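You operate a simulated robot arm through the tools that you are given. There is no shell and no other tool. Be economical: measure what you need, move in short steps, check, and stop when the job is done.

The job below is to be done with a simulated two-armed robot. You get a single attempt, and the scene is never put back.

## Task
Close down the gas set: bottle levers shut, both hoses bled, torch knobs shut.
Fine: bottle levers first; then red hose, then blue: open its torch knob, watch its gauge drop to nought, shut the knob; the torch ends in its stand.

The check looks at the end state, three seconds after you hand in, the way a careful person would. Anything else that was tipped, shoved, dropped, spilled or broken makes it a failure.

## Robot
Two 7-joint arms with fingered hands on one trunk, on a carriage that runs on a rail from [-2, -1443] to [1, 437] (x, y) and turns from -2.897 to 2.897 rad about z. Base frame: it is fixed where the carriage stands at the start and does not move with it; the origin is on the floor, on the carriage's upright axis, x ahead of it, y to its left, z up. Readings come in mm, rad, newtons and seconds.
The left shoulder is at the start at [70, 188, 1323], the right one opposite. With the tool pointing down near the work surface each hand reaches from about 100 to 820 mm from the robot's upright axis, wherever it stands, measured 20 degrees to its own side. Places, roughly: blue bottle lever [700, 0, 1100]; blue gas bottle [700, 0, 600]; blue torch knob [700, -900, 1100]; red bottle lever [700, -300, 1100]; red gas bottle [700, -300, 600]; red torch knob [700, -800, 1100]. Payload 4 kg a hand.
Tool frame (each hand has its own): the origin (TCP) lies between the finger pads and is the grasp point; the fingertips stand 26 mm ahead of it; z points along the fingers, y is the line along which they close. The gripper opens to 132 mm. The gripper's body begins 73 mm behind the TCP. The gripper is a hand of 4 fingers: y runs from the thumb to the fingers, the wrist lies at [0, 0, -224] in the tool frame, and closing takes about 1.5 s.
Orientation is that of the tool frame in the base frame, as a unit quaternion [w, x, y, z]. With the fingers straight down and closing along the base's y, the tool's x points along the base's -x, its y along +y and its z along -z.

## Interface
- The arms move only by the tool nudge_tool. It takes "left_deltas", "right_deltas" or both (then of equal length, played together; a hand with none holds still); each is a list of rows, each a list of 6 numbers: the shift along the tool's x, y, z in mm, then the turn, a rotation vector about the tool's x, y, z in rad. In form: [[dx, dy, dz, ax, ay, az], ...]. A call has 1 to 20 rows; each row is the pose to reach, as a shift and turn from the pose commanded when the call began, along the tool's axes at that moment. "left_fingers" and "right_fingers" are, for a hand that has rows, the closure, from 0 (fully open) to 1 (shut), set as the call begins (left out, the last holds). Each row takes 0.2 s and may step no farther than 50 mm and 0.15 rad from the row before; otherwise, or with a gripper value out of range, the whole call is refused. A pose out of reach is approached as far as the arm can. The call stops where the force on the tool passes 40 N (or 10 N more than at its start, if that is more) or the arm is blocked; 0.2 s more then pass. The fingers move at their own pace (about 72 mm/s each) and stop on an object; they squeeze with about 27 N. The grip force told is the motor's: it shows also when the fingers shut on nothing. Time passes only in rows, and 0.2 s behind the last, so rows that repeat a pose let the fingers close. It gives the time, the measured TCP pose, the force on the tool (base axes), the opening and the grip force at its end, in the units of the frame above (readings bear some noise), with the torque about the TCP (base axes, N m) and any sound that the robot's microphone picked up.
- Cameras (640 x 400 px; columns grow to the right, rows downward): "scene" is now at [129.8, -40.8, 1556.1]; the picture's right is [-0.45, -0.89, 0.00], its down [-0.49, 0.24, -0.84] and it looks along [0.75, -0.38, -0.54] (base axes); focal length 214 px, centre (320, 200). "left" rides on the left gripper at [-73, 6, -94] in its tool frame; the picture's right is [-0.08, -1.00, 0.00], its down [0.78, -0.06, -0.62] and it looks along [0.62, -0.05, 0.79] (tool axes); focal length 230 px, centre (320, 200). "right" rides on the right gripper at [73, 6, -94] in its tool frame; the picture's right is [-0.08, 1.00, 0.00], its down [-0.78, -0.06, -0.62] and it looks along [-0.61, -0.05, 0.79] (tool axes); focal length 230 px, centre (320, 200). There is no depth. A picture from a camera that has moved, and an enlarged one, comes with that camera's place and axes in the base frame and with its lens.
- camera(camera): a new picture of that camera. It takes no simulated time.
- raise_lower(by): slides the trunk up (or, below 0, down) by that many mm; the arms and the scene camera ride with it, the base frame stays. It gives what a move gives, with no picture.
- base_move(legs): drives the robot by 1 to 6 legs, each [ahead, left, turn to the left] in mm, mm and rad, along the robot's own axes; the way and the turn of a leg run together, so that a leg with both is an arc; at most 1500 mm and 3.142 rad a leg. The arms and the cameras ride along, it lands a little off, and it stops where it bumps. It keeps to its track: a leg is cut to what the track allows. It gives what a move gives.
- set_fingers(finger1, finger2, finger3, thumb_bend, hand): sets how far each is bent, from 0 (flat) to 1 (curled in); at 0.3 the hand is open as for a grip, at 0.7 the pads meet at the TCP. One left out holds its place. A second passes; each finger stops where it meets its share of the squeeze, and holds until it gets a number again. A gripper value or a shape takes the hand back. It gives what a move gives, with no picture; readings hold the bend of each and the force on the fingers (four entries, about 0 where the hand has none), thumb and palm.
- set_grasp(shape, hand): the hand has 4 fingers and takes this shape, open, in about a second: jaw (thumb against the fingers, like two jaws); tri (thumb and two fingers); tip (a fingertip pinch); poke (one finger out to press); point (the index stretched); flat (the hand flat); cup (the hand cupped); fist (a fist). The gripper value then closes the fingers along that shape, each until it touches; the sizes above hold for jaw. It gives what a move gives, with no picture.
- aim_head(pan, tilt): turns the head with the scene camera to pan (to the left, within 1.501 rad either way) and tilt (down, from -0.506 to 1.204), counted from straight ahead of the robot. It gives what a move gives.
- close_up(camera, box): a new picture of the part [left, top, right, bottom] of that camera's present view, enlarged. It takes no simulated time.
- job_done(): hands the job in; it is judged then, once.

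Go step by step. Nothing tells you exact positions but the pictures and the camera data: compare them with the known pose of the tool, close in by small moves and look again before you grip or let go. The budget is 120 turns and 100 pictures, counting those below and the enlarged ones. Unless the task says otherwise, let go and move clear before handing in, and close with one line.

The tools are called as a command line: name --argument value ..., lists and objects as JSON in quotes. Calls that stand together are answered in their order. nudge_tool: Moves the arms, as the interface text tells. Its arguments: {"type":"object","properties":{"left_deltas":{"type":"array"},"left_fingers":{"type":"number"},"right_deltas":{"type":"array"},"right_fingers":{"type":"number"}},"required":[]} The other tools are called the same way: raise_lower (by) slides the trunk up or down; set_grasp (shape, hand) gives the hand a shape; set_fingers (finger1, finger2, finger3, thumb_bend, hand) moves the fingers one by one; base_move (legs) drives the base; aim_head (pan, tilt) turns the head that bears the scene camera; camera (camera) takes a picture; close_up (camera, box) takes an enlarged picture of a part of a camera's view; job_done () hands the job in.

At the start:

```text
time_s: 0.0
left_eef_pos: [547.2, -3.7, 1379.9]
left_orientation: [0.001, 0.0, 1.0, -0.001]
left_contact_force: [-0.4, -0.2, -0.5]
left_torque: [0.0, 0.01, 0.0]
left_grip_width: 131.8
left_gripper_force: 0.2
left_shape: jaw
left_bend: [0.3, 0.3, 0.3, 0.3]
left_finger forces: [0.0, 0.0, 0.0, 0.0, 0.0, 0.0]
right_eef_pos: [275.0, -396.6, 1463.6]
right_orientation: [0.0, 0.0, 1.0, 0.0]
right_contact_force: [0.4, -0.3, 0.0]
right_torque: [0.01, -0.01, -0.02]
right_grip_width: 131.6
right_gripper_force: 0.0
right_shape: jaw
right_bend: [0.3, 0.3, 0.3, 0.3]
right_finger forces: [0.0, 0.1, 0.0, 0.0, 0.0, 0.0]
trunk travel left (down, up): [-800.0, 140.0]
robot x, y, heading: [0.3, -0.4, -0.001]
head pan, tilt: [-0.464, 0.574]
```

scene: 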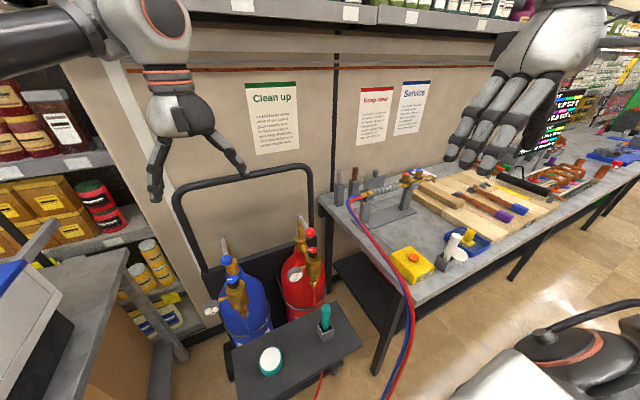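
right: 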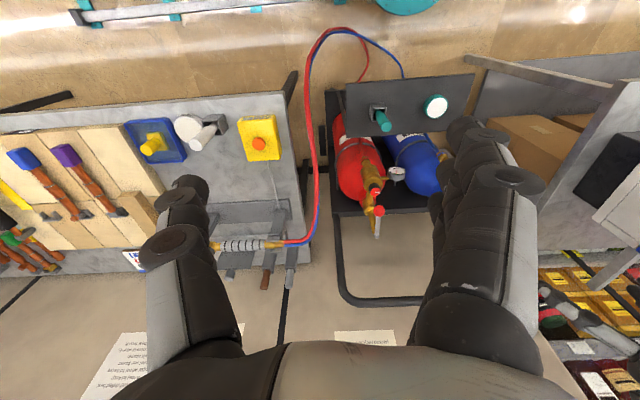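
left: 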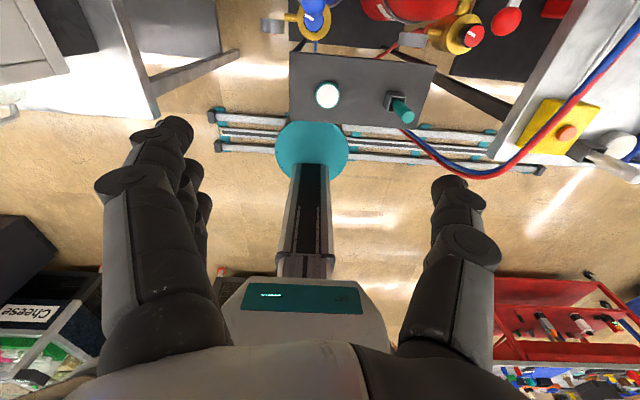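

I see the two bottles in a trolley ahead and the torch on a bench to the right. I'll look closer at both, and at the notices on the wall.

close_up --camera "scene" --box '[190, 210, 350, 310]'

close_up --camera "scene" --box '[320, 150, 480, 250]'

close_up --camera "scene" --box '[240, 70, 440, 195]'

```text
4.00 times, centred on (270, 260) of scene
camera zoom: at [129.8, -40.8, 1556.1], right [-0.45, -0.89, 0.0], down [-0.49, 0.24, -0.84], along [0.75, -0.38, -0.54], focal length 858 px, centre (520, -40)
```

zoom: 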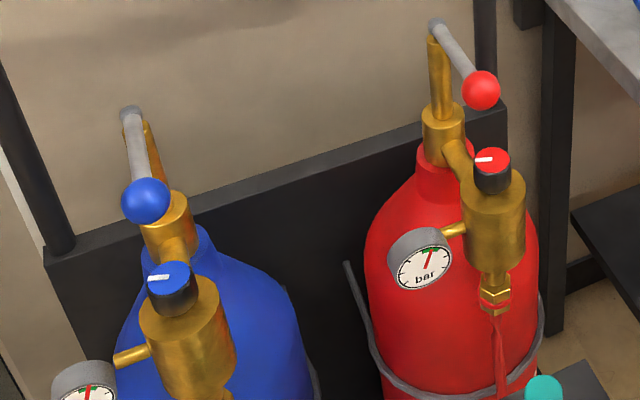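

```text
4.00 times, centred on (400, 200) of scene
camera zoom: at [129.8, -40.8, 1556.1], right [-0.45, -0.89, 0.0], down [-0.49, 0.24, -0.84], along [0.75, -0.38, -0.54], focal length 858 px, centre (0, 200)
```

zoom: 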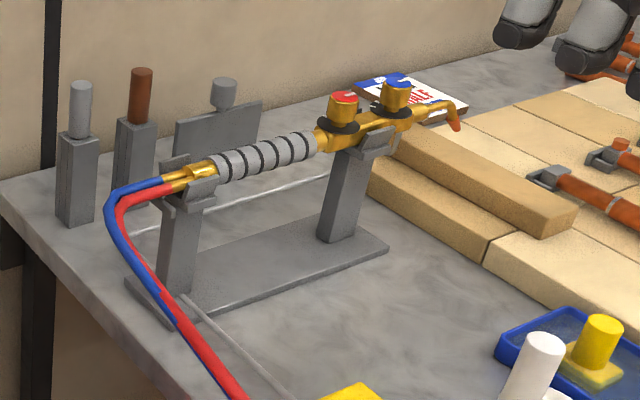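

```text
3.20 times, centred on (340, 132) of scene
camera zoom: at [129.8, -40.8, 1556.1], right [-0.45, -0.89, 0.0], down [-0.49, 0.24, -0.84], along [0.75, -0.38, -0.54], focal length 686 px, centre (256, 416)
```

zoom: 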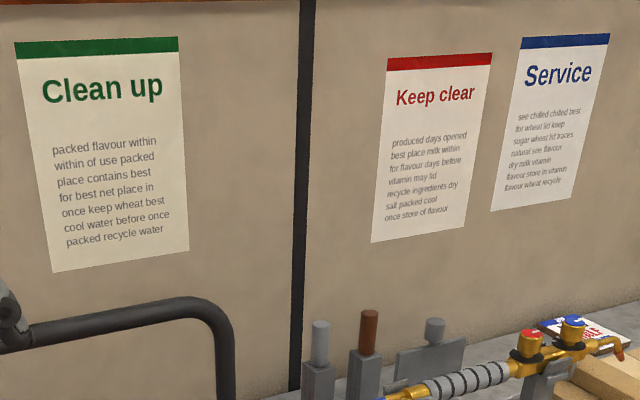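

The levers sit on top of the valve stems, pointing toward the robot. I need views from the hand cameras for triangulation and to find out which way they turn.

close_up --camera "right" --box '[320, 120, 480, 250]'

close_up --camera "left" --box '[250, 0, 570, 130]'

close_up --camera "right" --box '[160, 190, 320, 290]'

```text
3.08 times, centred on (400, 185) of right
camera zoom: at [201.6, -392.0, 1557.1], right [0.08, 1.0, 0.0], down [0.78, -0.06, 0.62], along [0.61, -0.05, -0.79], focal length 708 px, centre (74, 246)
```

zoom: 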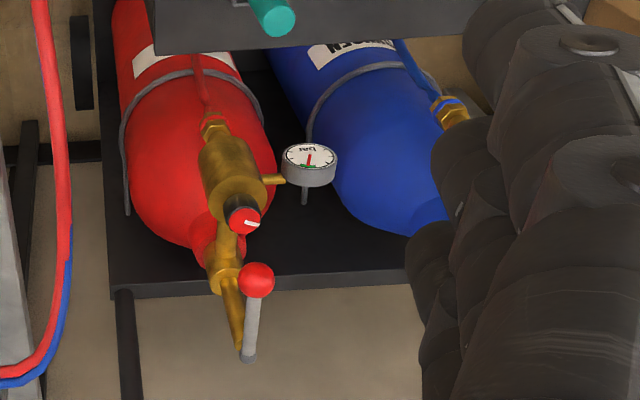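

```text
2.00 times, centred on (410, 65) of left
camera zoom: at [619.8, -0.1, 1472.8], right [0.08, -1.0, 0.0], down [-0.79, -0.06, 0.62], along [-0.61, -0.05, -0.79], focal length 460 px, centre (140, 470)
```

zoom: 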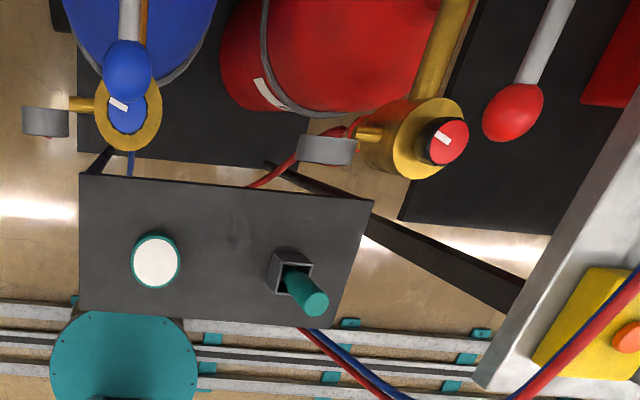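

```text
4.00 times, centred on (240, 240) of right
camera zoom: at [201.6, -392.0, 1557.1], right [0.08, 1.0, 0.0], down [0.78, -0.06, 0.62], along [0.61, -0.05, -0.79], focal length 920 px, centre (640, 40)
```

zoom: 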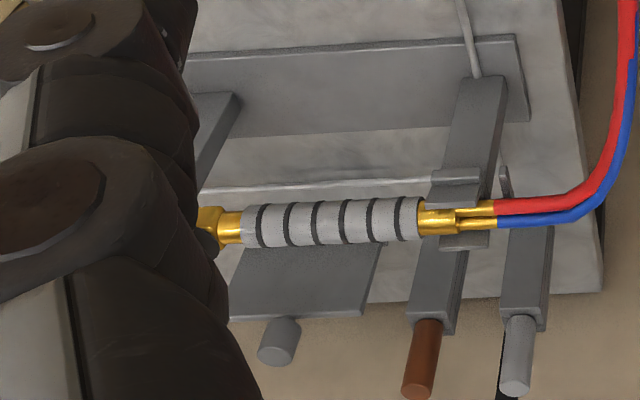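

Triangulated: the blue lever runs from its pivot at about [743,7,1067] to its ball at about [643,8,1065]. The red one runs from about [736,-262,1069] to [633,-261,1070]. The left hand goes over the blue ball first.

nudge_tool --left_deltas '[[-24, 3, 40, 0, 0, 0], [-48, 6, 80, 0, 0, 0], [-72, 9, 120, 0, 0, 0], [-96, 12, 160, 0, 0, 0], [-96, 12, 200, 0, 0, 0], [-96, 12, 200, 0, 0, 0]]'

camera --camera "left"

camera --camera "scene"

```text
time_s: 1.4
left_eef_pos: [641.5, 6.8, 1180.6]
left_orientation: [0.001, -0.001, 1.0, 0.0]
left_contact_force: [-0.3, -0.6, -0.3]
left_torque: [0.0, 0.0, 0.01]
left_grip_width: 131.8
left_gripper_force: 0.0
left_shape: jaw
left_bend: [0.3, 0.3, 0.3, 0.3]
left_finger forces: [0.0, 0.0, 0.0, 0.0, 0.0, 0.1]
right_eef_pos: [274.0, -398.4, 1465.2]
right_orientation: [0.001, 0.0, 1.0, 0.0]
right_contact_force: [0.7, 0.1, -0.2]
right_torque: [0.0, -0.03, -0.03]
right_grip_width: 131.8
right_gripper_force: 0.1
right_shape: jaw
right_bend: [0.3, 0.3, 0.3, 0.3]
right_finger forces: [0.0, 0.0, 0.0, 0.1, 0.0, 0.0]
trunk travel left (down, up): [-800.0, 140.0]
robot x, y, heading: [2.7, -0.7, -0.001]
head pan, tilt: [-0.464, 0.574]
```

```text
90 pictures are left
camera left: at [714.6, 12.1, 1273.3], right [0.08, -1.0, 0.0], down [-0.79, -0.06, 0.61], along [-0.61, -0.05, -0.79], focal length 230 px, centre (320, 200)
```

left: 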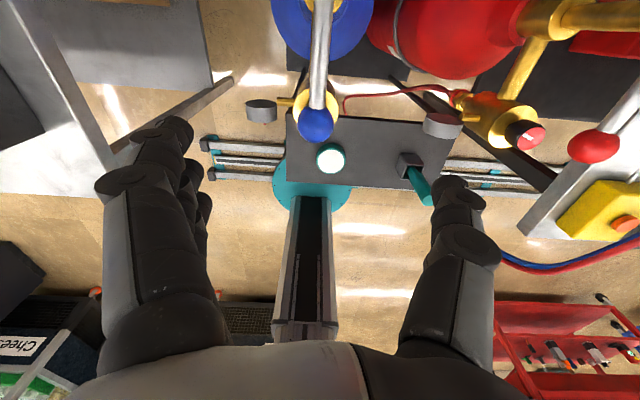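

```text
89 pictures are left
camera scene: at [128.7, -40.8, 1556.3], right [-0.45, -0.89, 0.0], down [-0.48, 0.24, -0.84], along [0.75, -0.38, -0.54], focal length 214 px, centre (320, 200)
```

scene: 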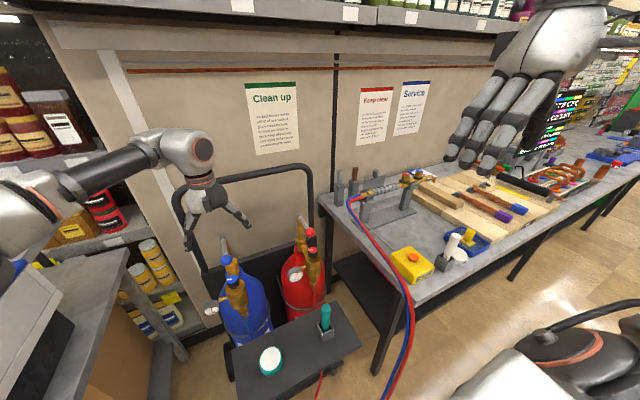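

The ball projects to [641,9,1067], just as reckoned. I'll go down around it and close.

nudge_tool --left_deltas '[[0, 1, 40, 0, 0, 0], [0, 2, 80, 0, 0, 0], [0, 2, 113, 0, 0, 0], [0, 2, 113, 0, 0, 0]]'

nudge_tool --left_deltas '[[0, 0, 0, 0, 0, 0], [0, 0, 0, 0, 0, 0], [0, 0, 0, 0, 0, 0], [0, 0, 0, 0, 0, 0], [0, 0, 0, 0, 0, 0], [0, 0, 0, 0, 0, 0], [0, 0, 0, 0, 0, 0], [0, 0, 0, 0, 0, 0]]' --left_fingers 0.9

camera --camera "left"

```text
time_s: 2.4
left_eef_pos: [644.0, 8.9, 1065.8]
left_orientation: [0.001, -0.001, 1.0, 0.0]
left_contact_force: [0.9, 0.3, 0.0]
left_torque: [0.01, 0.01, 0.02]
left_grip_width: 132.2
left_gripper_force: 0.0
left_shape: jaw
left_bend: [0.3, 0.3, 0.3, 0.3]
left_finger forces: [0.0, 0.0, 0.1, 0.0, 0.1, 0.0]
right_eef_pos: [275.8, -398.1, 1464.2]
right_orientation: [0.0, 0.0, 1.0, 0.0]
right_contact_force: [0.1, 1.0, -0.6]
right_torque: [0.01, 0.01, -0.05]
right_grip_width: 132.1
right_gripper_force: 0.0
right_shape: jaw
right_bend: [0.3, 0.3, 0.3, 0.3]
right_finger forces: [0.0, 0.1, 0.0, 0.1, 0.0, 0.0]
trunk travel left (down, up): [-800.0, 140.0]
robot x, y, heading: [-2.8, 1.3, -0.0]
head pan, tilt: [-0.464, 0.574]
```

```text
time_s: 4.2
left_eef_pos: [644.7, 9.7, 1065.2]
left_orientation: [0.001, -0.001, 1.0, 0.001]
left_contact_force: [-6.1, -0.1, -14.6]
left_torque: [-0.02, 0.03, 0.14]
left_grip_width: 5.5
left_gripper_force: 27.1
left_shape: jaw
left_bend: [0.66, 0.72, 0.67, 0.72]
left_finger forces: [8.2, 8.0, 9.4, 0.0, 23.3, 0.1]
right_eef_pos: [276.2, -397.4, 1464.6]
right_orientation: [0.0, 0.0, 1.0, 0.001]
right_contact_force: [-0.5, -0.8, 0.0]
right_torque: [0.0, 0.04, -0.02]
right_grip_width: 131.9
right_gripper_force: 0.1
right_shape: jaw
right_bend: [0.3, 0.3, 0.3, 0.3]
right_finger forces: [0.0, 0.0, 0.1, 0.0, 0.0, 0.1]
trunk travel left (down, up): [-800.0, 140.0]
robot x, y, heading: [-1.1, -0.1, 0.006]
head pan, tilt: [-0.464, 0.574]
```

```text
88 pictures are left
camera left: at [716.8, 13.6, 1157.6], right [0.08, -1.0, 0.0], down [-0.78, -0.06, 0.62], along [-0.62, -0.05, -0.79], focal length 230 px, centre (320, 200)
```

left: 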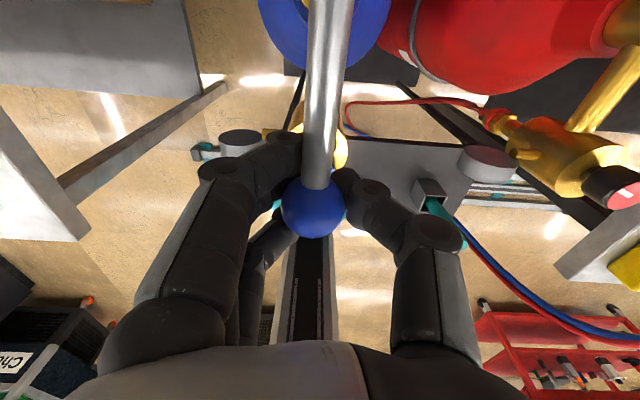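

The fingers cage the ball from below. I'll loosen the grip a little and sweep the first part of the arc clockwise (toward +y), turning the hand with it.

nudge_tool --left_deltas '[[0, 0, 0, 0, 0, 0], [0, 0, 0, 0, 0, 0], [-0.5, 10, 0, 0, 0, 0.1], [-2, 20, 0, 0, 0, 0.2], [-4.5, 29.6, 0, 0, 0, 0.3]]' --left_fingers 0.8

camera --camera "left"

```text
time_s: 5.4
left_eef_pos: [648.6, 39.4, 1066.5]
left_orientation: [0.0, 0.149, 0.989, 0.0]
left_contact_force: [0.4, -1.0, 0.0]
left_torque: [-0.02, 0.04, 0.0]
left_grip_width: 26.7
left_gripper_force: 0.1
left_shape: jaw
left_bend: [0.73, 0.73, 0.73, 0.7]
left_finger forces: [0.0, 0.1, 0.0, 0.1, 0.7, 0.0]
right_eef_pos: [274.8, -397.8, 1464.6]
right_orientation: [0.0, 0.0, 1.0, 0.0]
right_contact_force: [0.2, -0.4, 0.2]
right_torque: [0.0, 0.01, -0.01]
right_grip_width: 131.9
right_gripper_force: 0.0
right_shape: jaw
right_bend: [0.3, 0.3, 0.3, 0.3]
right_finger forces: [0.1, 0.1, 0.1, 0.0, 0.1, 0.0]
trunk travel left (down, up): [-800.0, 140.0]
robot x, y, heading: [0.5, 1.5, 0.003]
head pan, tilt: [-0.464, 0.574]
```

```text
87 pictures are left
camera left: at [719.3, 22.3, 1160.0], right [-0.22, -0.98, 0.0], down [-0.77, 0.17, 0.62], along [-0.6, 0.14, -0.79], focal length 230 px, centre (320, 200)
```

left: 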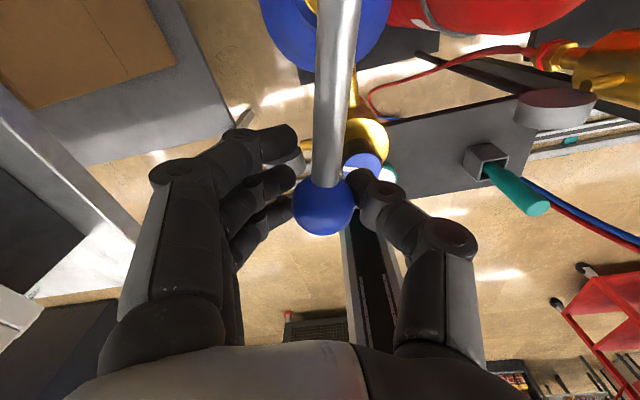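

The blue lever turns clockwise easily. I'll carry on toward a quarter turn.

nudge_tool --left_deltas '[[-0.5, 10.1, 0, 0, 0, 0.1], [-2, 20, 0, 0, 0, 0.2], [-4.5, 29.9, 0, 0, 0, 0.3], [-8, 39.3, 0, 0, 0, 0.4], [-12.4, 48.4, 0, 0, 0, 0.5], [-17.6, 57, 0, 0, 0, 0.6], [-23.7, 65, 0, 0, 0, 0.7], [-30.6, 72.4, 0, 0, 0, 0.8], [-38.2, 79.1, 0, 0, 0, 0.9], [-46.4, 85, 0, 0, 0, 1.0], [-55.2, 90, 0, 0, 0, 1.1], [-64.4, 94.1, 0, 0, 0, 1.2], [-71.1, 96.5, 0, 0, 0, 1.27]]'

camera --camera "left"

close_up --camera "scene" --box '[160, 150, 360, 310]'

```text
time_s: 8.2
left_eef_pos: [744.7, 109.7, 1068.7]
left_orientation: [0.0, 0.707, 0.707, 0.001]
left_contact_force: [-1.2, -0.2, -1.5]
left_torque: [0.0, 0.02, 0.0]
left_grip_width: 27.6
left_gripper_force: 0.1
left_shape: jaw
left_bend: [0.73, 0.73, 0.73, 0.7]
left_finger forces: [0.0, 0.0, 0.0, 0.1, 2.3, 0.0]
right_eef_pos: [275.0, -399.3, 1463.9]
right_orientation: [0.001, 0.0, 1.0, 0.0]
right_contact_force: [0.7, 0.6, -0.2]
right_torque: [0.0, 0.03, -0.02]
right_grip_width: 131.9
right_gripper_force: 0.0
right_shape: jaw
right_bend: [0.3, 0.3, 0.3, 0.3]
right_finger forces: [0.0, 0.1, 0.0, 0.0, 0.0, 0.0]
trunk travel left (down, up): [-800.0, 140.0]
robot x, y, heading: [-1.5, 4.8, 0.001]
head pan, tilt: [-0.464, 0.574]
```

```text
86 pictures are left
camera left: at [749.4, 35.8, 1160.1], right [-1.0, -0.08, 0.0], down [-0.06, 0.78, 0.62], along [-0.05, 0.62, -0.79], focal length 230 px, centre (320, 200)
```

left: 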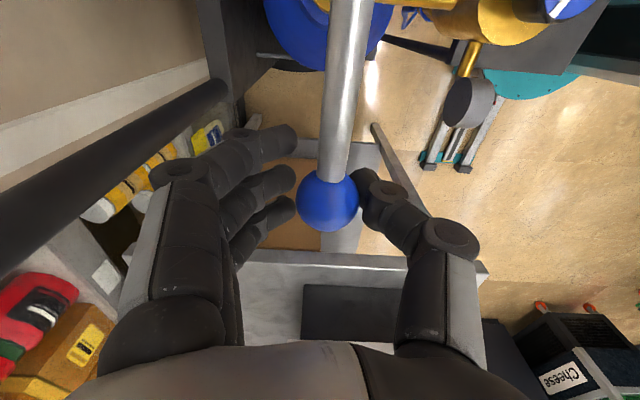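

```text
2.50 times, centred on (260, 230) of scene
camera zoom: at [129.2, -41.4, 1556.2], right [-0.45, -0.89, 0.0], down [-0.48, 0.24, -0.84], along [0.75, -0.38, -0.54], focal length 536 px, centre (470, 125)
```

zoom: 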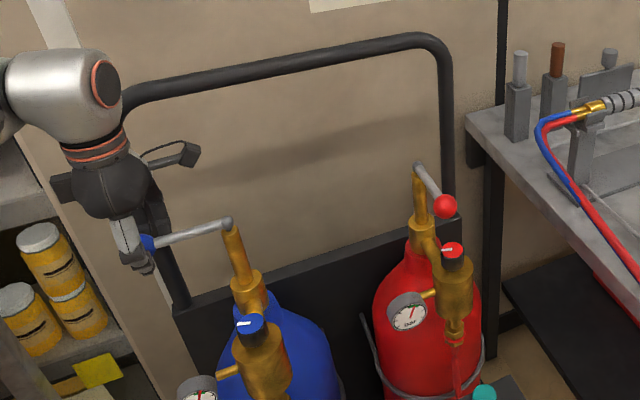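

The lever is about square to the outlet. I'll press on gently to find the stop.

nudge_tool --left_deltas '[[0, 6, 0, 0, 0, 0], [-1, 12, 0, 0, 0, 0], [-2, 18, 0, 0, 0, 0], [-3, 24, 0, 0, 0, 0]]'

camera --camera "left"

```text
time_s: 9.2
left_eef_pos: [754.1, 109.3, 1068.4]
left_orientation: [0.001, 0.706, 0.708, 0.001]
left_contact_force: [-12.5, 2.1, -0.4]
left_torque: [0.02, 0.06, -0.09]
left_grip_width: 34.1
left_gripper_force: 0.1
left_shape: jaw
left_bend: [0.73, 0.73, 0.73, 0.7]
left_finger forces: [0.1, 0.1, 0.0, 0.0, 12.1, 0.0]
left hand out of reach, approached as far as the arm can: row 3, 4
right_eef_pos: [271.9, -398.5, 1465.1]
right_orientation: [0.001, 0.0, 1.0, 0.0]
right_contact_force: [0.7, -0.2, -0.4]
right_torque: [0.0, 0.0, -0.01]
right_grip_width: 132.0
right_gripper_force: 0.0
right_shape: jaw
right_bend: [0.3, 0.3, 0.3, 0.3]
right_finger forces: [0.0, 0.1, 0.0, 0.0, 0.1, 0.1]
trunk travel left (down, up): [-800.0, 140.0]
robot x, y, heading: [0.7, 3.5, -0.001]
head pan, tilt: [-0.464, 0.574]
```

```text
84 pictures are left
camera left: at [759.6, 35.6, 1161.5], right [-1.0, -0.08, 0.0], down [-0.06, 0.78, 0.62], along [-0.05, 0.62, -0.79], focal length 230 px, centre (320, 200)
```

left: 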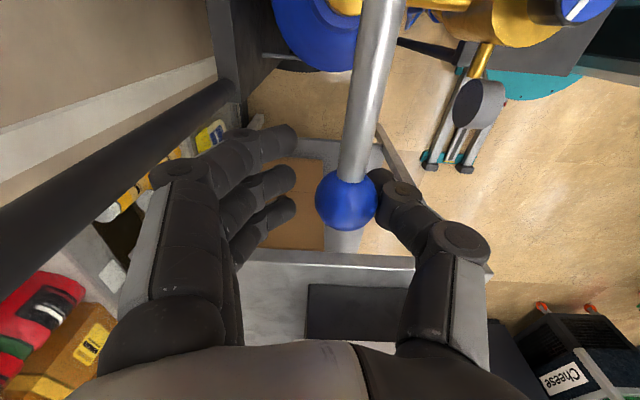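

The lever stays put under 12 N while the thumb gives way, so blue is against its stop. I'll back off, open and rise.

nudge_tool --left_deltas '[[0, -10, 0, 0, 0, 0], [0, -12, 0, 0, 0, 0], [0, -12, 0, 0, 0, 0], [0, -12, 0, 0, 0, 0], [0, -12, 0, 0, 0, 0], [0, -12, -40, 0, 0, 0], [0, -12, -80, 0, 0, 0], [0, -12, -120, 0, 0, 0]]' --left_fingers 0.3

camera --camera "left"

```text
time_s: 11.0
left_eef_pos: [744.0, 107.3, 1188.1]
left_orientation: [0.0, 0.707, 0.707, 0.002]
left_contact_force: [0.0, 0.3, 0.5]
left_torque: [0.01, -0.02, 0.02]
left_grip_width: 91.8
left_gripper_force: 0.1
left_shape: jaw
left_bend: [0.68, 0.68, 0.68, 0.64]
left_finger forces: [0.0, 0.0, 0.0, 0.0, 0.0, 0.1]
right_eef_pos: [274.3, -398.9, 1464.0]
right_orientation: [0.001, 0.0, 1.0, 0.0]
right_contact_force: [0.1, 0.7, 0.0]
right_torque: [0.01, -0.01, 0.01]
right_grip_width: 131.7
right_gripper_force: 0.1
right_shape: jaw
right_bend: [0.3, 0.3, 0.3, 0.3]
right_finger forces: [0.0, 0.0, 0.1, 0.0, 0.1, 0.0]
trunk travel left (down, up): [-800.0, 140.0]
robot x, y, heading: [-1.2, 0.5, 0.002]
head pan, tilt: [-0.464, 0.574]
```

```text
83 pictures are left
camera left: at [749.5, 34.0, 1280.3], right [-1.0, -0.08, 0.0], down [-0.06, 0.78, 0.62], along [-0.05, 0.62, -0.79], focal length 230 px, centre (320, 200)
```

left: 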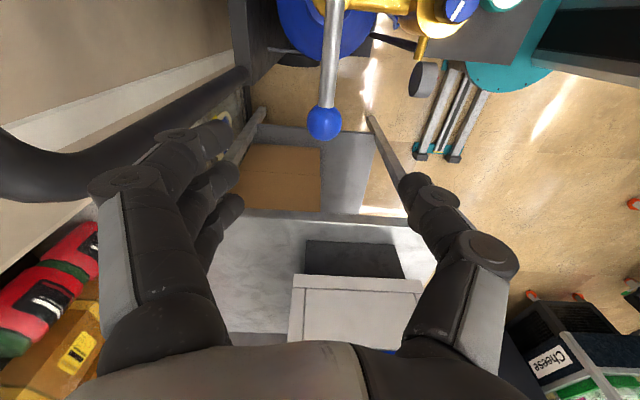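

Blue stays shut. I'll bring the hand back to the neutral yaw, then drive the base 269 mm to the right for the red lever.

nudge_tool --left_deltas '[[-9, -10, 0, 0, 0, -0.145], [-18, -20, 0, 0, 0, -0.29], [-27, -29, 0, 0, 0, -0.435], [-36, -38, 0, 0, 0, -0.58], [-45, -47, 0, 0, 0, -0.725], [-54, -57, 0, 0, 0, -0.87], [-63, -67, 0, 0, 0, -1.015], [-72, -76, 0, 0, 0, -1.16], [-81, -86, 0, 0, 0, -1.305], [-90, -95, 0, 0, 0, -1.45], [-99, -104, 0, 0, 0, -1.571], [-99, -104, 0, 0, 0, -1.571]]' --left_fingers 0

base_move --legs '[[0, -269, 0]]'

camera --camera "left"

```text
time_s: 13.6
left_eef_pos: [640.8, 9.9, 1185.7]
left_orientation: [0.001, -0.002, 1.0, 0.001]
left_contact_force: [0.5, -0.3, -0.6]
left_torque: [-0.01, 0.0, -0.02]
left_grip_width: 131.7
left_gripper_force: 0.1
left_shape: jaw
left_bend: [0.3, 0.3, 0.3, 0.3]
left_finger forces: [0.1, 0.0, 0.1, 0.1, 0.0, 0.1]
right_eef_pos: [274.6, -398.7, 1463.7]
right_orientation: [0.0, 0.0, 1.0, -0.001]
right_contact_force: [-0.6, 0.2, 0.4]
right_torque: [-0.03, 0.01, 0.04]
right_grip_width: 131.9
right_gripper_force: 0.1
right_shape: jaw
right_bend: [0.3, 0.3, 0.3, 0.3]
right_finger forces: [0.1, 0.0, 0.0, 0.1, 0.0, 0.0]
trunk travel left (down, up): [-800.0, 140.0]
robot x, y, heading: [-4.6, 5.9, 0.004]
head pan, tilt: [-0.464, 0.574]
```

```text
time_s: 15.5
left_eef_pos: [640.1, -252.2, 1186.6]
left_orientation: [0.001, -0.003, 1.0, -0.001]
left_contact_force: [-0.7, -0.1, 0.5]
left_torque: [0.0, 0.01, 0.02]
left_grip_width: 132.0
left_gripper_force: 0.1
left_shape: jaw
left_bend: [0.3, 0.3, 0.3, 0.3]
left_finger forces: [0.1, 0.1, 0.0, 0.0, 0.0, 0.1]
right_eef_pos: [276.5, -663.6, 1464.7]
right_orientation: [0.0, -0.001, 1.0, -0.001]
right_contact_force: [-0.3, -0.5, 0.1]
right_torque: [-0.02, 0.0, 0.04]
right_grip_width: 131.8
right_gripper_force: 0.1
right_shape: jaw
right_bend: [0.3, 0.3, 0.3, 0.3]
right_finger forces: [0.0, 0.0, 0.1, 0.1, 0.1, 0.1]
trunk travel left (down, up): [-800.0, 140.0]
robot x, y, heading: [-1.4, -267.8, 0.002]
head pan, tilt: [-0.464, 0.574]
```

```text
82 pictures are left
camera left: at [712.8, -247.5, 1279.5], right [0.08, -1.0, 0.0], down [-0.79, -0.07, 0.62], along [-0.61, -0.05, -0.79], focal length 230 px, centre (320, 200)
```

left: 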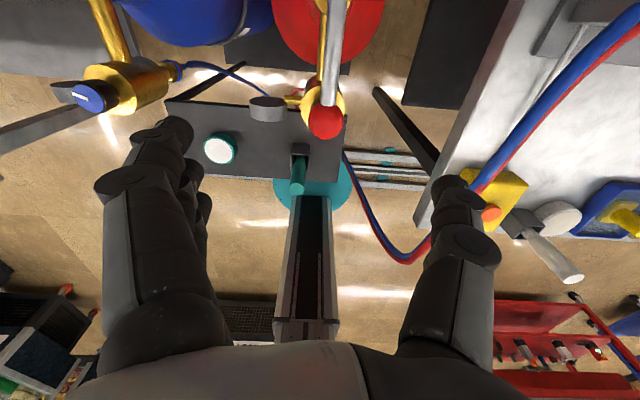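

The red ball is at about [641,-258,1069]. I'll go down and cage it in the same way, then sweep.

nudge_tool --left_deltas '[[0, -5, 40, 0, 0, 0], [0, -5, 80, 0, 0, 0], [0, -5, 119, 0, 0, 0], [0, -5, 119, 0, 0, 0]]'

nudge_tool --left_deltas '[[0, 0, 0, 0, 0, 0], [0, 0, 0, 0, 0, 0], [0, 0, 0, 0, 0, 0], [0, 0, 0, 0, 0, 0], [0, 0, 0, 0, 0, 0], [0, 0, 0, 0, 0, 0], [0, 0, 0, 0, 0, 0], [-0.5, 10.1, 0, 0, 0, 0.1], [-2, 20, 0, 0, 0, 0.2], [-4.5, 29.9, 0, 0, 0, 0.3]]' --left_fingers 0.8

camera --camera "left"

```text
time_s: 16.5
left_eef_pos: [639.7, -259.4, 1067.3]
left_orientation: [0.001, -0.004, 1.0, 0.0]
left_contact_force: [-0.3, -0.5, -0.3]
left_torque: [0.0, 0.0, -0.03]
left_grip_width: 131.7
left_gripper_force: 0.1
left_shape: jaw
left_bend: [0.3, 0.3, 0.3, 0.3]
left_finger forces: [0.0, 0.0, 0.1, 0.0, 0.0, 0.0]
right_eef_pos: [276.2, -664.3, 1464.2]
right_orientation: [0.001, -0.002, 1.0, -0.001]
right_contact_force: [0.4, 0.8, 0.0]
right_torque: [0.02, -0.01, 0.02]
right_grip_width: 132.1
right_gripper_force: 0.0
right_shape: jaw
right_bend: [0.3, 0.3, 0.3, 0.3]
right_finger forces: [0.0, 0.1, 0.1, 0.0, 0.1, 0.1]
trunk travel left (down, up): [-800.0, 140.0]
robot x, y, heading: [1.2, -266.2, 0.005]
head pan, tilt: [-0.464, 0.574]
```

```text
time_s: 18.7
left_eef_pos: [643.4, -236.7, 1067.3]
left_orientation: [0.001, 0.149, 0.989, 0.001]
left_contact_force: [6.5, -26.3, 3.0]
left_torque: [-0.23, 0.0, 0.58]
left_grip_width: 50.2
left_gripper_force: 0.1
left_shape: jaw
left_bend: [0.73, 0.73, 0.73, 0.69]
left_finger forces: [0.1, 0.0, 0.0, 0.1, 21.8, 0.1]
right_eef_pos: [276.8, -670.4, 1462.9]
right_orientation: [0.0, -0.001, 1.0, 0.002]
right_contact_force: [0.1, 0.5, 0.3]
right_torque: [0.0, -0.02, 0.01]
right_grip_width: 131.7
right_gripper_force: 0.1
right_shape: jaw
right_bend: [0.3, 0.3, 0.3, 0.3]
right_finger forces: [0.0, 0.1, 0.1, 0.0, 0.0, 0.0]
trunk travel left (down, up): [-800.0, 140.0]
robot x, y, heading: [2.1, -272.5, 0.007]
head pan, tilt: [-0.464, 0.574]
```

```text
81 pictures are left
camera left: at [715.9, -254.1, 1161.0], right [-0.22, -0.98, 0.0], down [-0.77, 0.17, 0.62], along [-0.6, 0.14, -0.79], focal length 230 px, centre (320, 200)
```

left: 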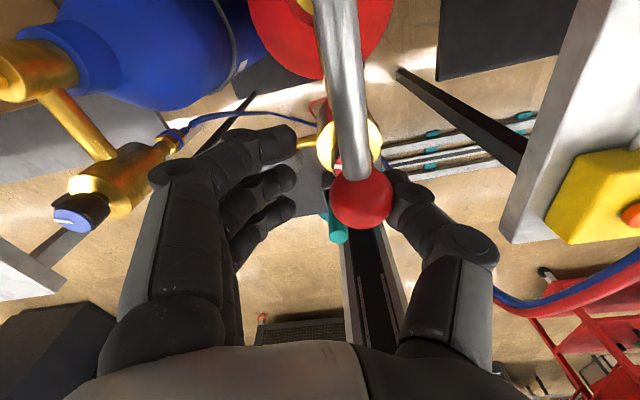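

Red resists clockwise at 26 N and hasn't moved, so it may turn the other way. I'll go back and test counter-clockwise gently.

nudge_tool --left_deltas '[[-0.5, -10.1, 0, 0, 0, -0.1], [-2, -20, 0, 0, 0, -0.2], [-4.5, -29.9, 0, 0, 0, -0.3], [-8, -39.3, 0, 0, 0, -0.4], [-12.4, -48.4, 0, 0, 0, -0.5], [-17.6, -57, 0, 0, 0, -0.6]]'

camera --camera "left"

camera --camera "scene"

```text
time_s: 20.1
left_eef_pos: [645.5, -289.9, 1067.3]
left_orientation: [0.001, -0.153, 0.988, 0.0]
left_contact_force: [-0.7, 0.6, -1.4]
left_torque: [0.0, -0.01, 0.0]
left_grip_width: 26.8
left_gripper_force: 0.1
left_shape: jaw
left_bend: [0.73, 0.73, 0.73, 0.7]
left_finger forces: [0.0, 1.0, 0.1, 0.0, 0.0, 0.1]
right_eef_pos: [275.8, -665.3, 1463.4]
right_orientation: [0.001, -0.001, 1.0, 0.0]
right_contact_force: [0.0, 0.1, -0.6]
right_torque: [-0.03, 0.0, -0.03]
right_grip_width: 131.8
right_gripper_force: 0.2
right_shape: jaw
right_bend: [0.3, 0.3, 0.3, 0.3]
right_finger forces: [0.0, 0.1, 0.2, 0.0, 0.0, 0.0]
trunk travel left (down, up): [-800.0, 140.0]
robot x, y, heading: [-1.9, -265.9, -0.001]
head pan, tilt: [-0.464, 0.574]
```

```text
80 pictures are left
camera left: at [712.4, -263.4, 1160.2], right [0.38, -0.93, 0.0], down [-0.73, -0.3, 0.62], along [-0.57, -0.23, -0.79], focal length 230 px, centre (320, 200)
```

left: 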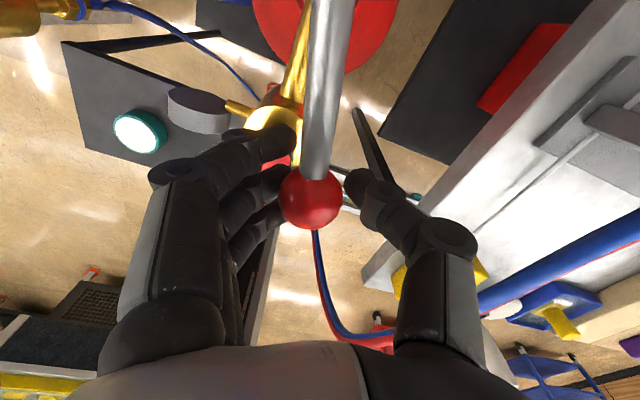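

```text
79 pictures are left
camera scene: at [129.9, -308.5, 1556.1], right [-0.45, -0.9, 0.0], down [-0.49, 0.24, -0.84], along [0.75, -0.37, -0.54], focal length 214 px, centre (320, 200)
```

scene: 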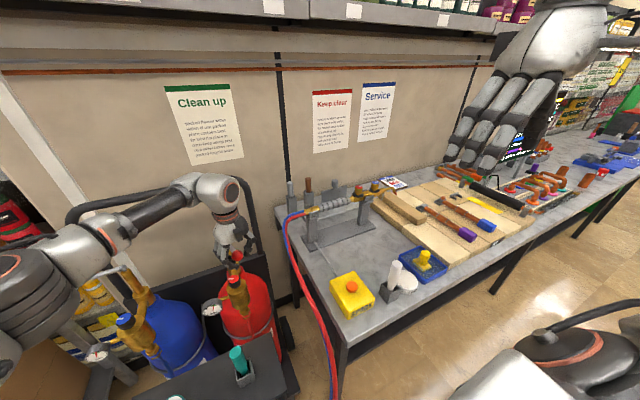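

Red turns freely counter-clockwise, the mirror of blue. I'll carry on partway and check the clearance to the trolley handle.

nudge_tool --left_deltas '[[-0.5, -10.1, 0, 0, 0, -0.1], [-2, -20, 0, 0, 0, -0.2], [-4.5, -29.9, 0, 0, 0, -0.3], [-8, -39.3, 0, 0, 0, -0.4], [-12.4, -48.4, 0, 0, 0, -0.5], [-17.6, -57, 0, 0, 0, -0.6], [-23.7, -65, 0, 0, 0, -0.7]]'

camera --camera "left"

close_up --camera "scene" --box '[160, 150, 320, 290]'

```text
time_s: 21.7
left_eef_pos: [686.9, -345.8, 1068.2]
left_orientation: [0.001, -0.483, 0.876, 0.001]
left_contact_force: [0.8, 0.7, -1.0]
left_torque: [0.0, -0.01, 0.0]
left_grip_width: 26.9
left_gripper_force: 0.1
left_shape: jaw
left_bend: [0.73, 0.73, 0.73, 0.7]
left_finger forces: [0.0, 1.1, 0.0, 0.0, 0.0, 0.1]
right_eef_pos: [275.7, -667.3, 1464.6]
right_orientation: [0.001, -0.002, 1.0, 0.001]
right_contact_force: [-1.1, -0.7, 0.0]
right_torque: [0.02, -0.01, 0.04]
right_grip_width: 132.0
right_gripper_force: 0.0
right_shape: jaw
right_bend: [0.3, 0.3, 0.3, 0.3]
right_finger forces: [0.0, 0.0, 0.0, 0.1, 0.0, 0.0]
trunk travel left (down, up): [-800.0, 140.0]
robot x, y, heading: [-0.9, -267.5, 0.009]
head pan, tilt: [-0.464, 0.574]
```

```text
78 pictures are left
camera left: at [720.4, -281.7, 1161.0], right [0.88, -0.47, 0.0], down [-0.37, -0.7, 0.61], along [-0.29, -0.54, -0.79], focal length 230 px, centre (320, 200)
```

left: 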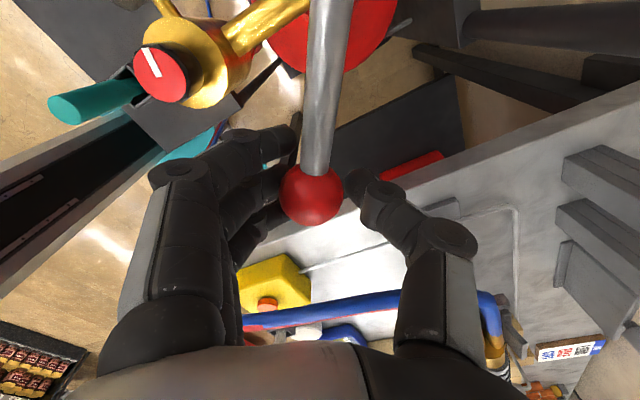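

```text
2.86 times, centred on (240, 220) of scene
camera zoom: at [129.0, -309.8, 1556.1], right [-0.45, -0.9, 0.0], down [-0.49, 0.24, -0.84], along [0.75, -0.37, -0.54], focal length 613 px, centre (549, 143)
```

zoom: 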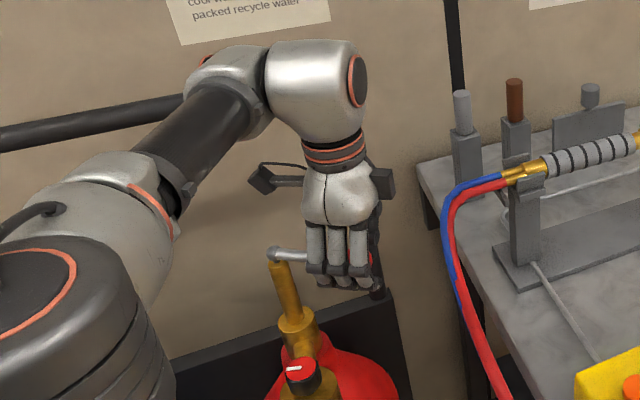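

The lever is at about 57°. For the last part I'll keep this yaw and only translate, so the thumb stays clear of the handle upright near x≈830.

nudge_tool --left_deltas '[[-0.5, -10.1, 0, 0, 0, 0], [-2, -20, 0, 0, 0, 0], [-4.5, -29.9, 0, 0, 0, 0], [-8, -39.3, 0, 0, 0, 0], [-12.4, -48.4, 0, 0, 0, 0], [-16, -55, 0, 0, 0, 0]]'

camera --camera "left"

```text
time_s: 23.1
left_eef_pos: [685.8, -344.7, 1068.1]
left_orientation: [0.0, -0.482, 0.876, 0.001]
left_contact_force: [-0.6, 0.2, -1.2]
left_torque: [-0.06, -0.04, -0.03]
left_grip_width: 27.0
left_gripper_force: 0.1
left_shape: jaw
left_bend: [0.73, 0.72, 0.73, 0.7]
left_finger forces: [0.0, 1.2, 0.0, 0.1, 0.0, 0.0]
left hand out of reach, approached as far as the arm can: row 1, 2, 3, 4, 5, 6
right_eef_pos: [276.0, -665.9, 1463.6]
right_orientation: [0.0, -0.003, 1.0, 0.001]
right_contact_force: [0.3, -1.1, 1.1]
right_torque: [-0.01, 0.02, -0.01]
right_grip_width: 131.6
right_gripper_force: 0.1
right_shape: jaw
right_bend: [0.3, 0.3, 0.3, 0.3]
right_finger forces: [0.0, 0.1, 0.1, 0.1, 0.0, 0.1]
trunk travel left (down, up): [-800.0, 140.0]
robot x, y, heading: [-0.7, -269.4, 0.002]
head pan, tilt: [-0.464, 0.574]
```

```text
76 pictures are left
camera left: at [720.8, -281.6, 1161.9], right [0.88, -0.47, 0.0], down [-0.37, -0.7, 0.62], along [-0.29, -0.54, -0.79], focal length 230 px, centre (320, 200)
```

left: 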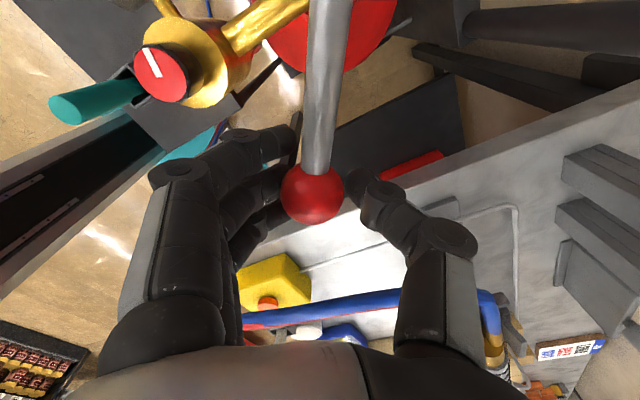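

That's the arm's limit from here; the lever is about 57° round. I'll release, rise, drive the base farther right, and push the rest from the other side as I did with blue.

nudge_tool --left_deltas '[[0, 0, 0, 0, 0, 0], [0, 0, 0, 0, 0, 0], [0, 0, 0, 0, 0, 0], [0, 0, 0, 0, 0, 0], [0, 0, -45, 0, 0, 0], [0, 0, -90, 0, 0, 0], [0, 0, -135, 0, 0, 0], [0, 0, -180, 0, 0, 0], [-8, 13, -180, 0, 0, 0.14], [-16, 26, -180, 0, 0, 0.28], [-24, 39, -180, 0, 0, 0.42], [-32, 52, -180, 0, 0, 0.56], [-40, 65, -180, 0, 0, 0.7], [-48, 78, -180, 0, 0, 0.85], [-55, 90, -180, 0, 0, 1.0]]' --left_fingers 0.2

base_move --legs '[[0, -205, 0]]'

camera --camera "scene"

camera --camera "left"

```text
time_s: 26.3
left_eef_pos: [639.0, -250.1, 1249.4]
left_orientation: [0.001, -0.002, 1.0, 0.0]
left_contact_force: [0.0, 0.7, 0.0]
left_torque: [-0.02, 0.01, 0.02]
left_grip_width: 105.1
left_gripper_force: 0.0
left_shape: jaw
left_bend: [0.59, 0.59, 0.59, 0.55]
left_finger forces: [0.1, 0.0, 0.0, 0.1, 0.0, 0.0]
left hand out of reach, approached as far as the arm can: row 7, 8
right_eef_pos: [275.3, -663.9, 1464.3]
right_orientation: [0.0, -0.002, 1.0, 0.0]
right_contact_force: [0.2, 0.4, -1.1]
right_torque: [-0.03, 0.03, -0.03]
right_grip_width: 131.8
right_gripper_force: 0.0
right_shape: jaw
right_bend: [0.3, 0.3, 0.3, 0.3]
right_finger forces: [0.0, 0.0, 0.0, 0.0, 0.0, 0.0]
trunk travel left (down, up): [-800.0, 140.0]
robot x, y, heading: [-4.9, -268.9, 0.002]
head pan, tilt: [-0.464, 0.574]
```

```text
time_s: 27.9
left_eef_pos: [639.6, -450.0, 1248.5]
left_orientation: [0.001, -0.003, 1.0, -0.001]
left_contact_force: [0.8, 0.7, -0.1]
left_torque: [-0.05, 0.01, 0.01]
left_grip_width: 105.1
left_gripper_force: 0.1
left_shape: jaw
left_bend: [0.59, 0.59, 0.59, 0.55]
left_finger forces: [0.1, 0.0, 0.1, 0.1, 0.0, 0.0]
right_eef_pos: [275.4, -862.8, 1465.8]
right_orientation: [0.0, -0.001, 1.0, -0.002]
right_contact_force: [-0.2, 0.4, -0.4]
right_torque: [-0.03, 0.01, 0.01]
right_grip_width: 131.7
right_gripper_force: 0.0
right_shape: jaw
right_bend: [0.3, 0.3, 0.3, 0.3]
right_finger forces: [0.0, 0.0, 0.1, 0.1, 0.1, 0.0]
trunk travel left (down, up): [-800.0, 140.0]
robot x, y, heading: [-1.2, -470.2, 0.001]
head pan, tilt: [-0.464, 0.574]
```

```text
75 pictures are left
camera scene: at [129.3, -506.7, 1556.3], right [-0.45, -0.9, 0.0], down [-0.49, 0.24, -0.84], along [0.75, -0.38, -0.54], focal length 214 px, centre (320, 200)
```

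scene: 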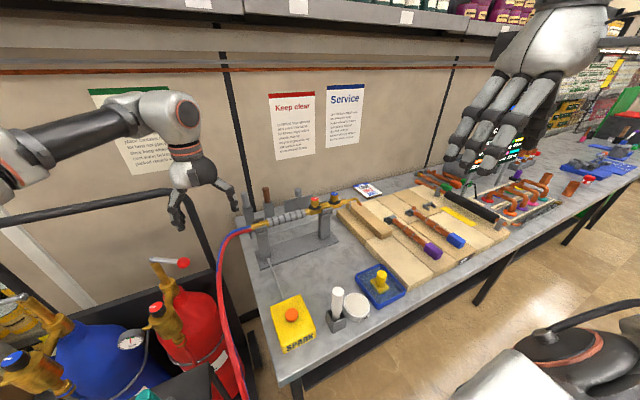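

```text
74 pictures are left
camera left: at [711.5, -444.3, 1342.2], right [0.08, -1.0, 0.0], down [-0.79, -0.06, 0.62], along [-0.61, -0.05, -0.79], focal length 230 px, centre (320, 200)
```

left: 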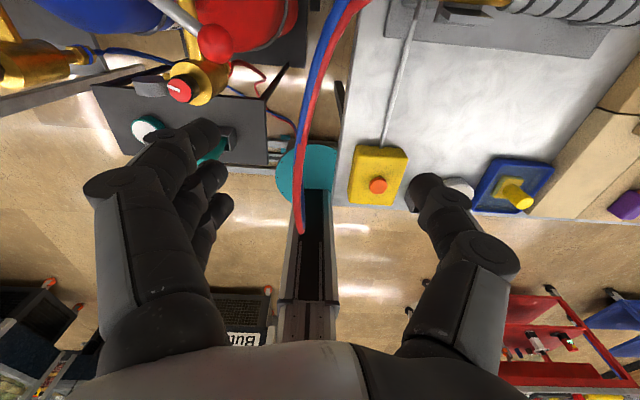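

The red ball is at [688,-344,1069]. I'll place the hand over it, yawed a quarter turn clockwise (thumb on the robot side), and go down partway.

nudge_tool --left_deltas '[[-4, 10, 0, 0, 0, 0.145], [-8, 20, 0, 0, 0, 0.29], [-12, 30, 0, 0, 0, 0.435], [-16, 40, 0, 0, 0, 0.58], [-20, 50, 0, 0, 0, 0.725], [-25, 60, 0, 0, 0, 0.87], [-30, 70, 0, 0, 0, 1.015], [-35, 80, 0, 0, 0, 1.16], [-40, 90, 0, 0, 0, 1.305], [-45, 100, 0, 0, 0, 1.45], [-47, 105, 0, 0, 0, 1.571], [-47, 105, 40, 0, 0, 1.571], [-47, 105, 80, 0, 0, 1.571]]'

camera --camera "left"

```text
time_s: 30.7
left_eef_pos: [686.2, -346.1, 1168.0]
left_orientation: [0.0, 0.705, 0.709, 0.0]
left_contact_force: [-0.1, -0.3, -0.4]
left_torque: [0.01, 0.02, 0.0]
left_grip_width: 105.4
left_gripper_force: 0.0
left_shape: jaw
left_bend: [0.59, 0.59, 0.59, 0.55]
left_finger forces: [0.1, 0.1, 0.0, 0.0, 0.1, 0.0]
right_eef_pos: [276.9, -867.5, 1464.5]
right_orientation: [0.0, -0.003, 1.0, -0.001]
right_contact_force: [-0.3, 0.4, -1.1]
right_torque: [0.0, 0.04, 0.0]
right_grip_width: 132.1
right_gripper_force: 0.0
right_shape: jaw
right_bend: [0.3, 0.3, 0.3, 0.3]
right_finger forces: [0.1, 0.1, 0.0, 0.0, 0.0, 0.0]
trunk travel left (down, up): [-800.0, 140.0]
robot x, y, heading: [-1.2, -468.2, 0.001]
head pan, tilt: [-0.464, 0.574]
```

```text
73 pictures are left
camera left: at [692.5, -420.8, 1260.9], right [-1.0, -0.08, 0.0], down [-0.07, 0.78, 0.62], along [-0.05, 0.61, -0.79], focal length 230 px, centre (320, 200)
```

left: 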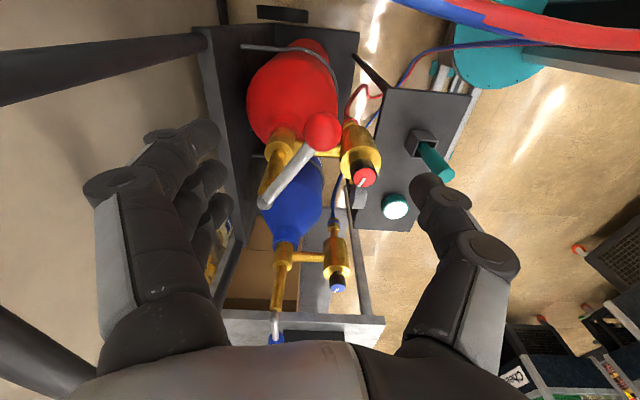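

The handle upright is near [825,-390]. Instead of caging, I'll close the hand and push the ball from the robot side, which keeps the hand's bulk clear of the upright.

nudge_tool --left_deltas '[[0, -40, 0, 0, 0, 0], [-4, -80, 0, 0, 0, 0], [-4, -80, 0, 0, 0, 0], [-4, -80, 0, 0, 0, 0], [-4, -80, 0, 0, 0, 0], [-4, -80, 0, 0, 0, 0], [-4, -80, 0, 0, 0, 0], [-4, -80, 35, 0, 0, 0], [-4, -80, 70, 0, 0, 0], [-4, -80, 106, 0, 0, 0]]' --left_fingers 1.0

camera --camera "left"

aim_head --pan 0.2 --tilt 0.6

camera --camera "scene"

```text
time_s: 32.9
left_eef_pos: [607.2, -352.4, 1062.7]
left_orientation: [0.001, 0.705, 0.709, 0.0]
left_contact_force: [0.3, -0.3, -0.6]
left_torque: [0.0, 0.0, -0.02]
left_grip_width: 0.2
left_gripper_force: 26.9
left_shape: jaw
left_bend: [0.68, 0.58, 0.68, 0.66]
left_finger forces: [0.0, 0.0, 0.0, 0.0, 0.0, 0.1]
right_eef_pos: [275.7, -867.2, 1464.7]
right_orientation: [0.0, -0.001, 1.0, -0.001]
right_contact_force: [-0.3, 0.4, 0.0]
right_torque: [-0.02, 0.0, -0.02]
right_grip_width: 131.8
right_gripper_force: 0.1
right_shape: jaw
right_bend: [0.3, 0.3, 0.3, 0.3]
right_finger forces: [0.1, 0.1, 0.1, 0.0, 0.0, 0.1]
trunk travel left (down, up): [-800.0, 140.0]
robot x, y, heading: [2.0, -468.8, 0.003]
head pan, tilt: [-0.464, 0.574]
```

```text
72 pictures are left
camera left: at [612.7, -425.9, 1155.5], right [-1.0, -0.08, 0.0], down [-0.07, 0.78, 0.62], along [-0.05, 0.61, -0.79], focal length 230 px, centre (320, 200)
```

left: 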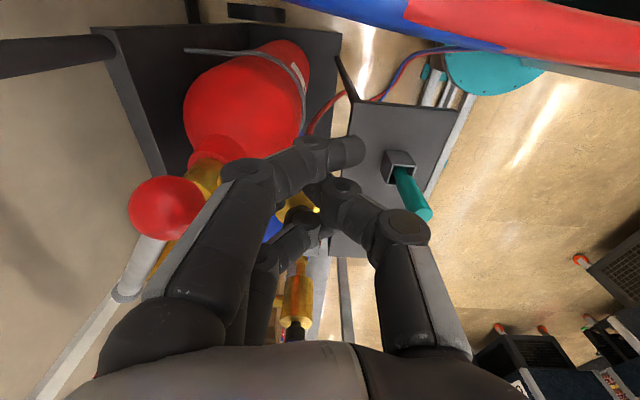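

```text
time_s: 34.0
left_eef_pos: [606.6, -351.9, 1063.9]
left_orientation: [0.0, 0.705, 0.71, 0.001]
left_contact_force: [-0.3, -0.9, 0.0]
left_torque: [0.0, -0.01, -0.01]
left_grip_width: 0.0
left_gripper_force: 26.9
left_shape: jaw
left_bend: [0.68, 0.58, 0.68, 0.66]
left_finger forces: [0.1, 0.1, 0.0, 0.0, 0.1, 0.1]
right_eef_pos: [275.3, -868.5, 1464.7]
right_orientation: [0.0, -0.001, 1.0, 0.0]
right_contact_force: [0.3, 0.4, 0.1]
right_torque: [0.01, 0.03, 0.0]
right_grip_width: 132.1
right_gripper_force: 0.1
right_shape: jaw
right_bend: [0.3, 0.3, 0.3, 0.3]
right_finger forces: [0.1, 0.0, 0.0, 0.1, 0.0, 0.0]
trunk travel left (down, up): [-800.0, 140.0]
robot x, y, heading: [5.1, -471.4, 0.004]
head pan, tilt: [0.201, 0.6]
```

```text
71 pictures are left
camera scene: at [136.0, -453.7, 1553.8], right [0.2, -0.98, 0.0], down [-0.55, -0.11, -0.83], along [0.81, 0.17, -0.56], focal length 214 px, centre (320, 200)
```

scene: 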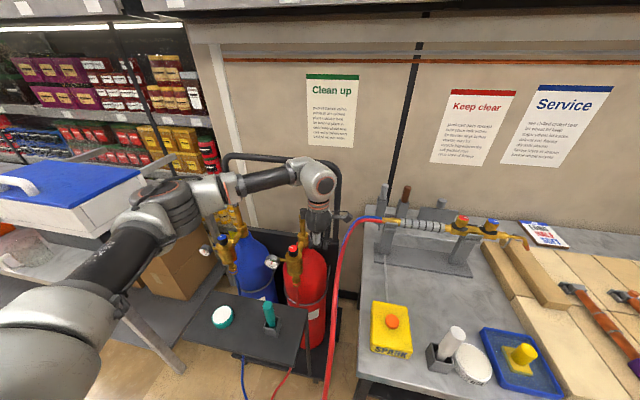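

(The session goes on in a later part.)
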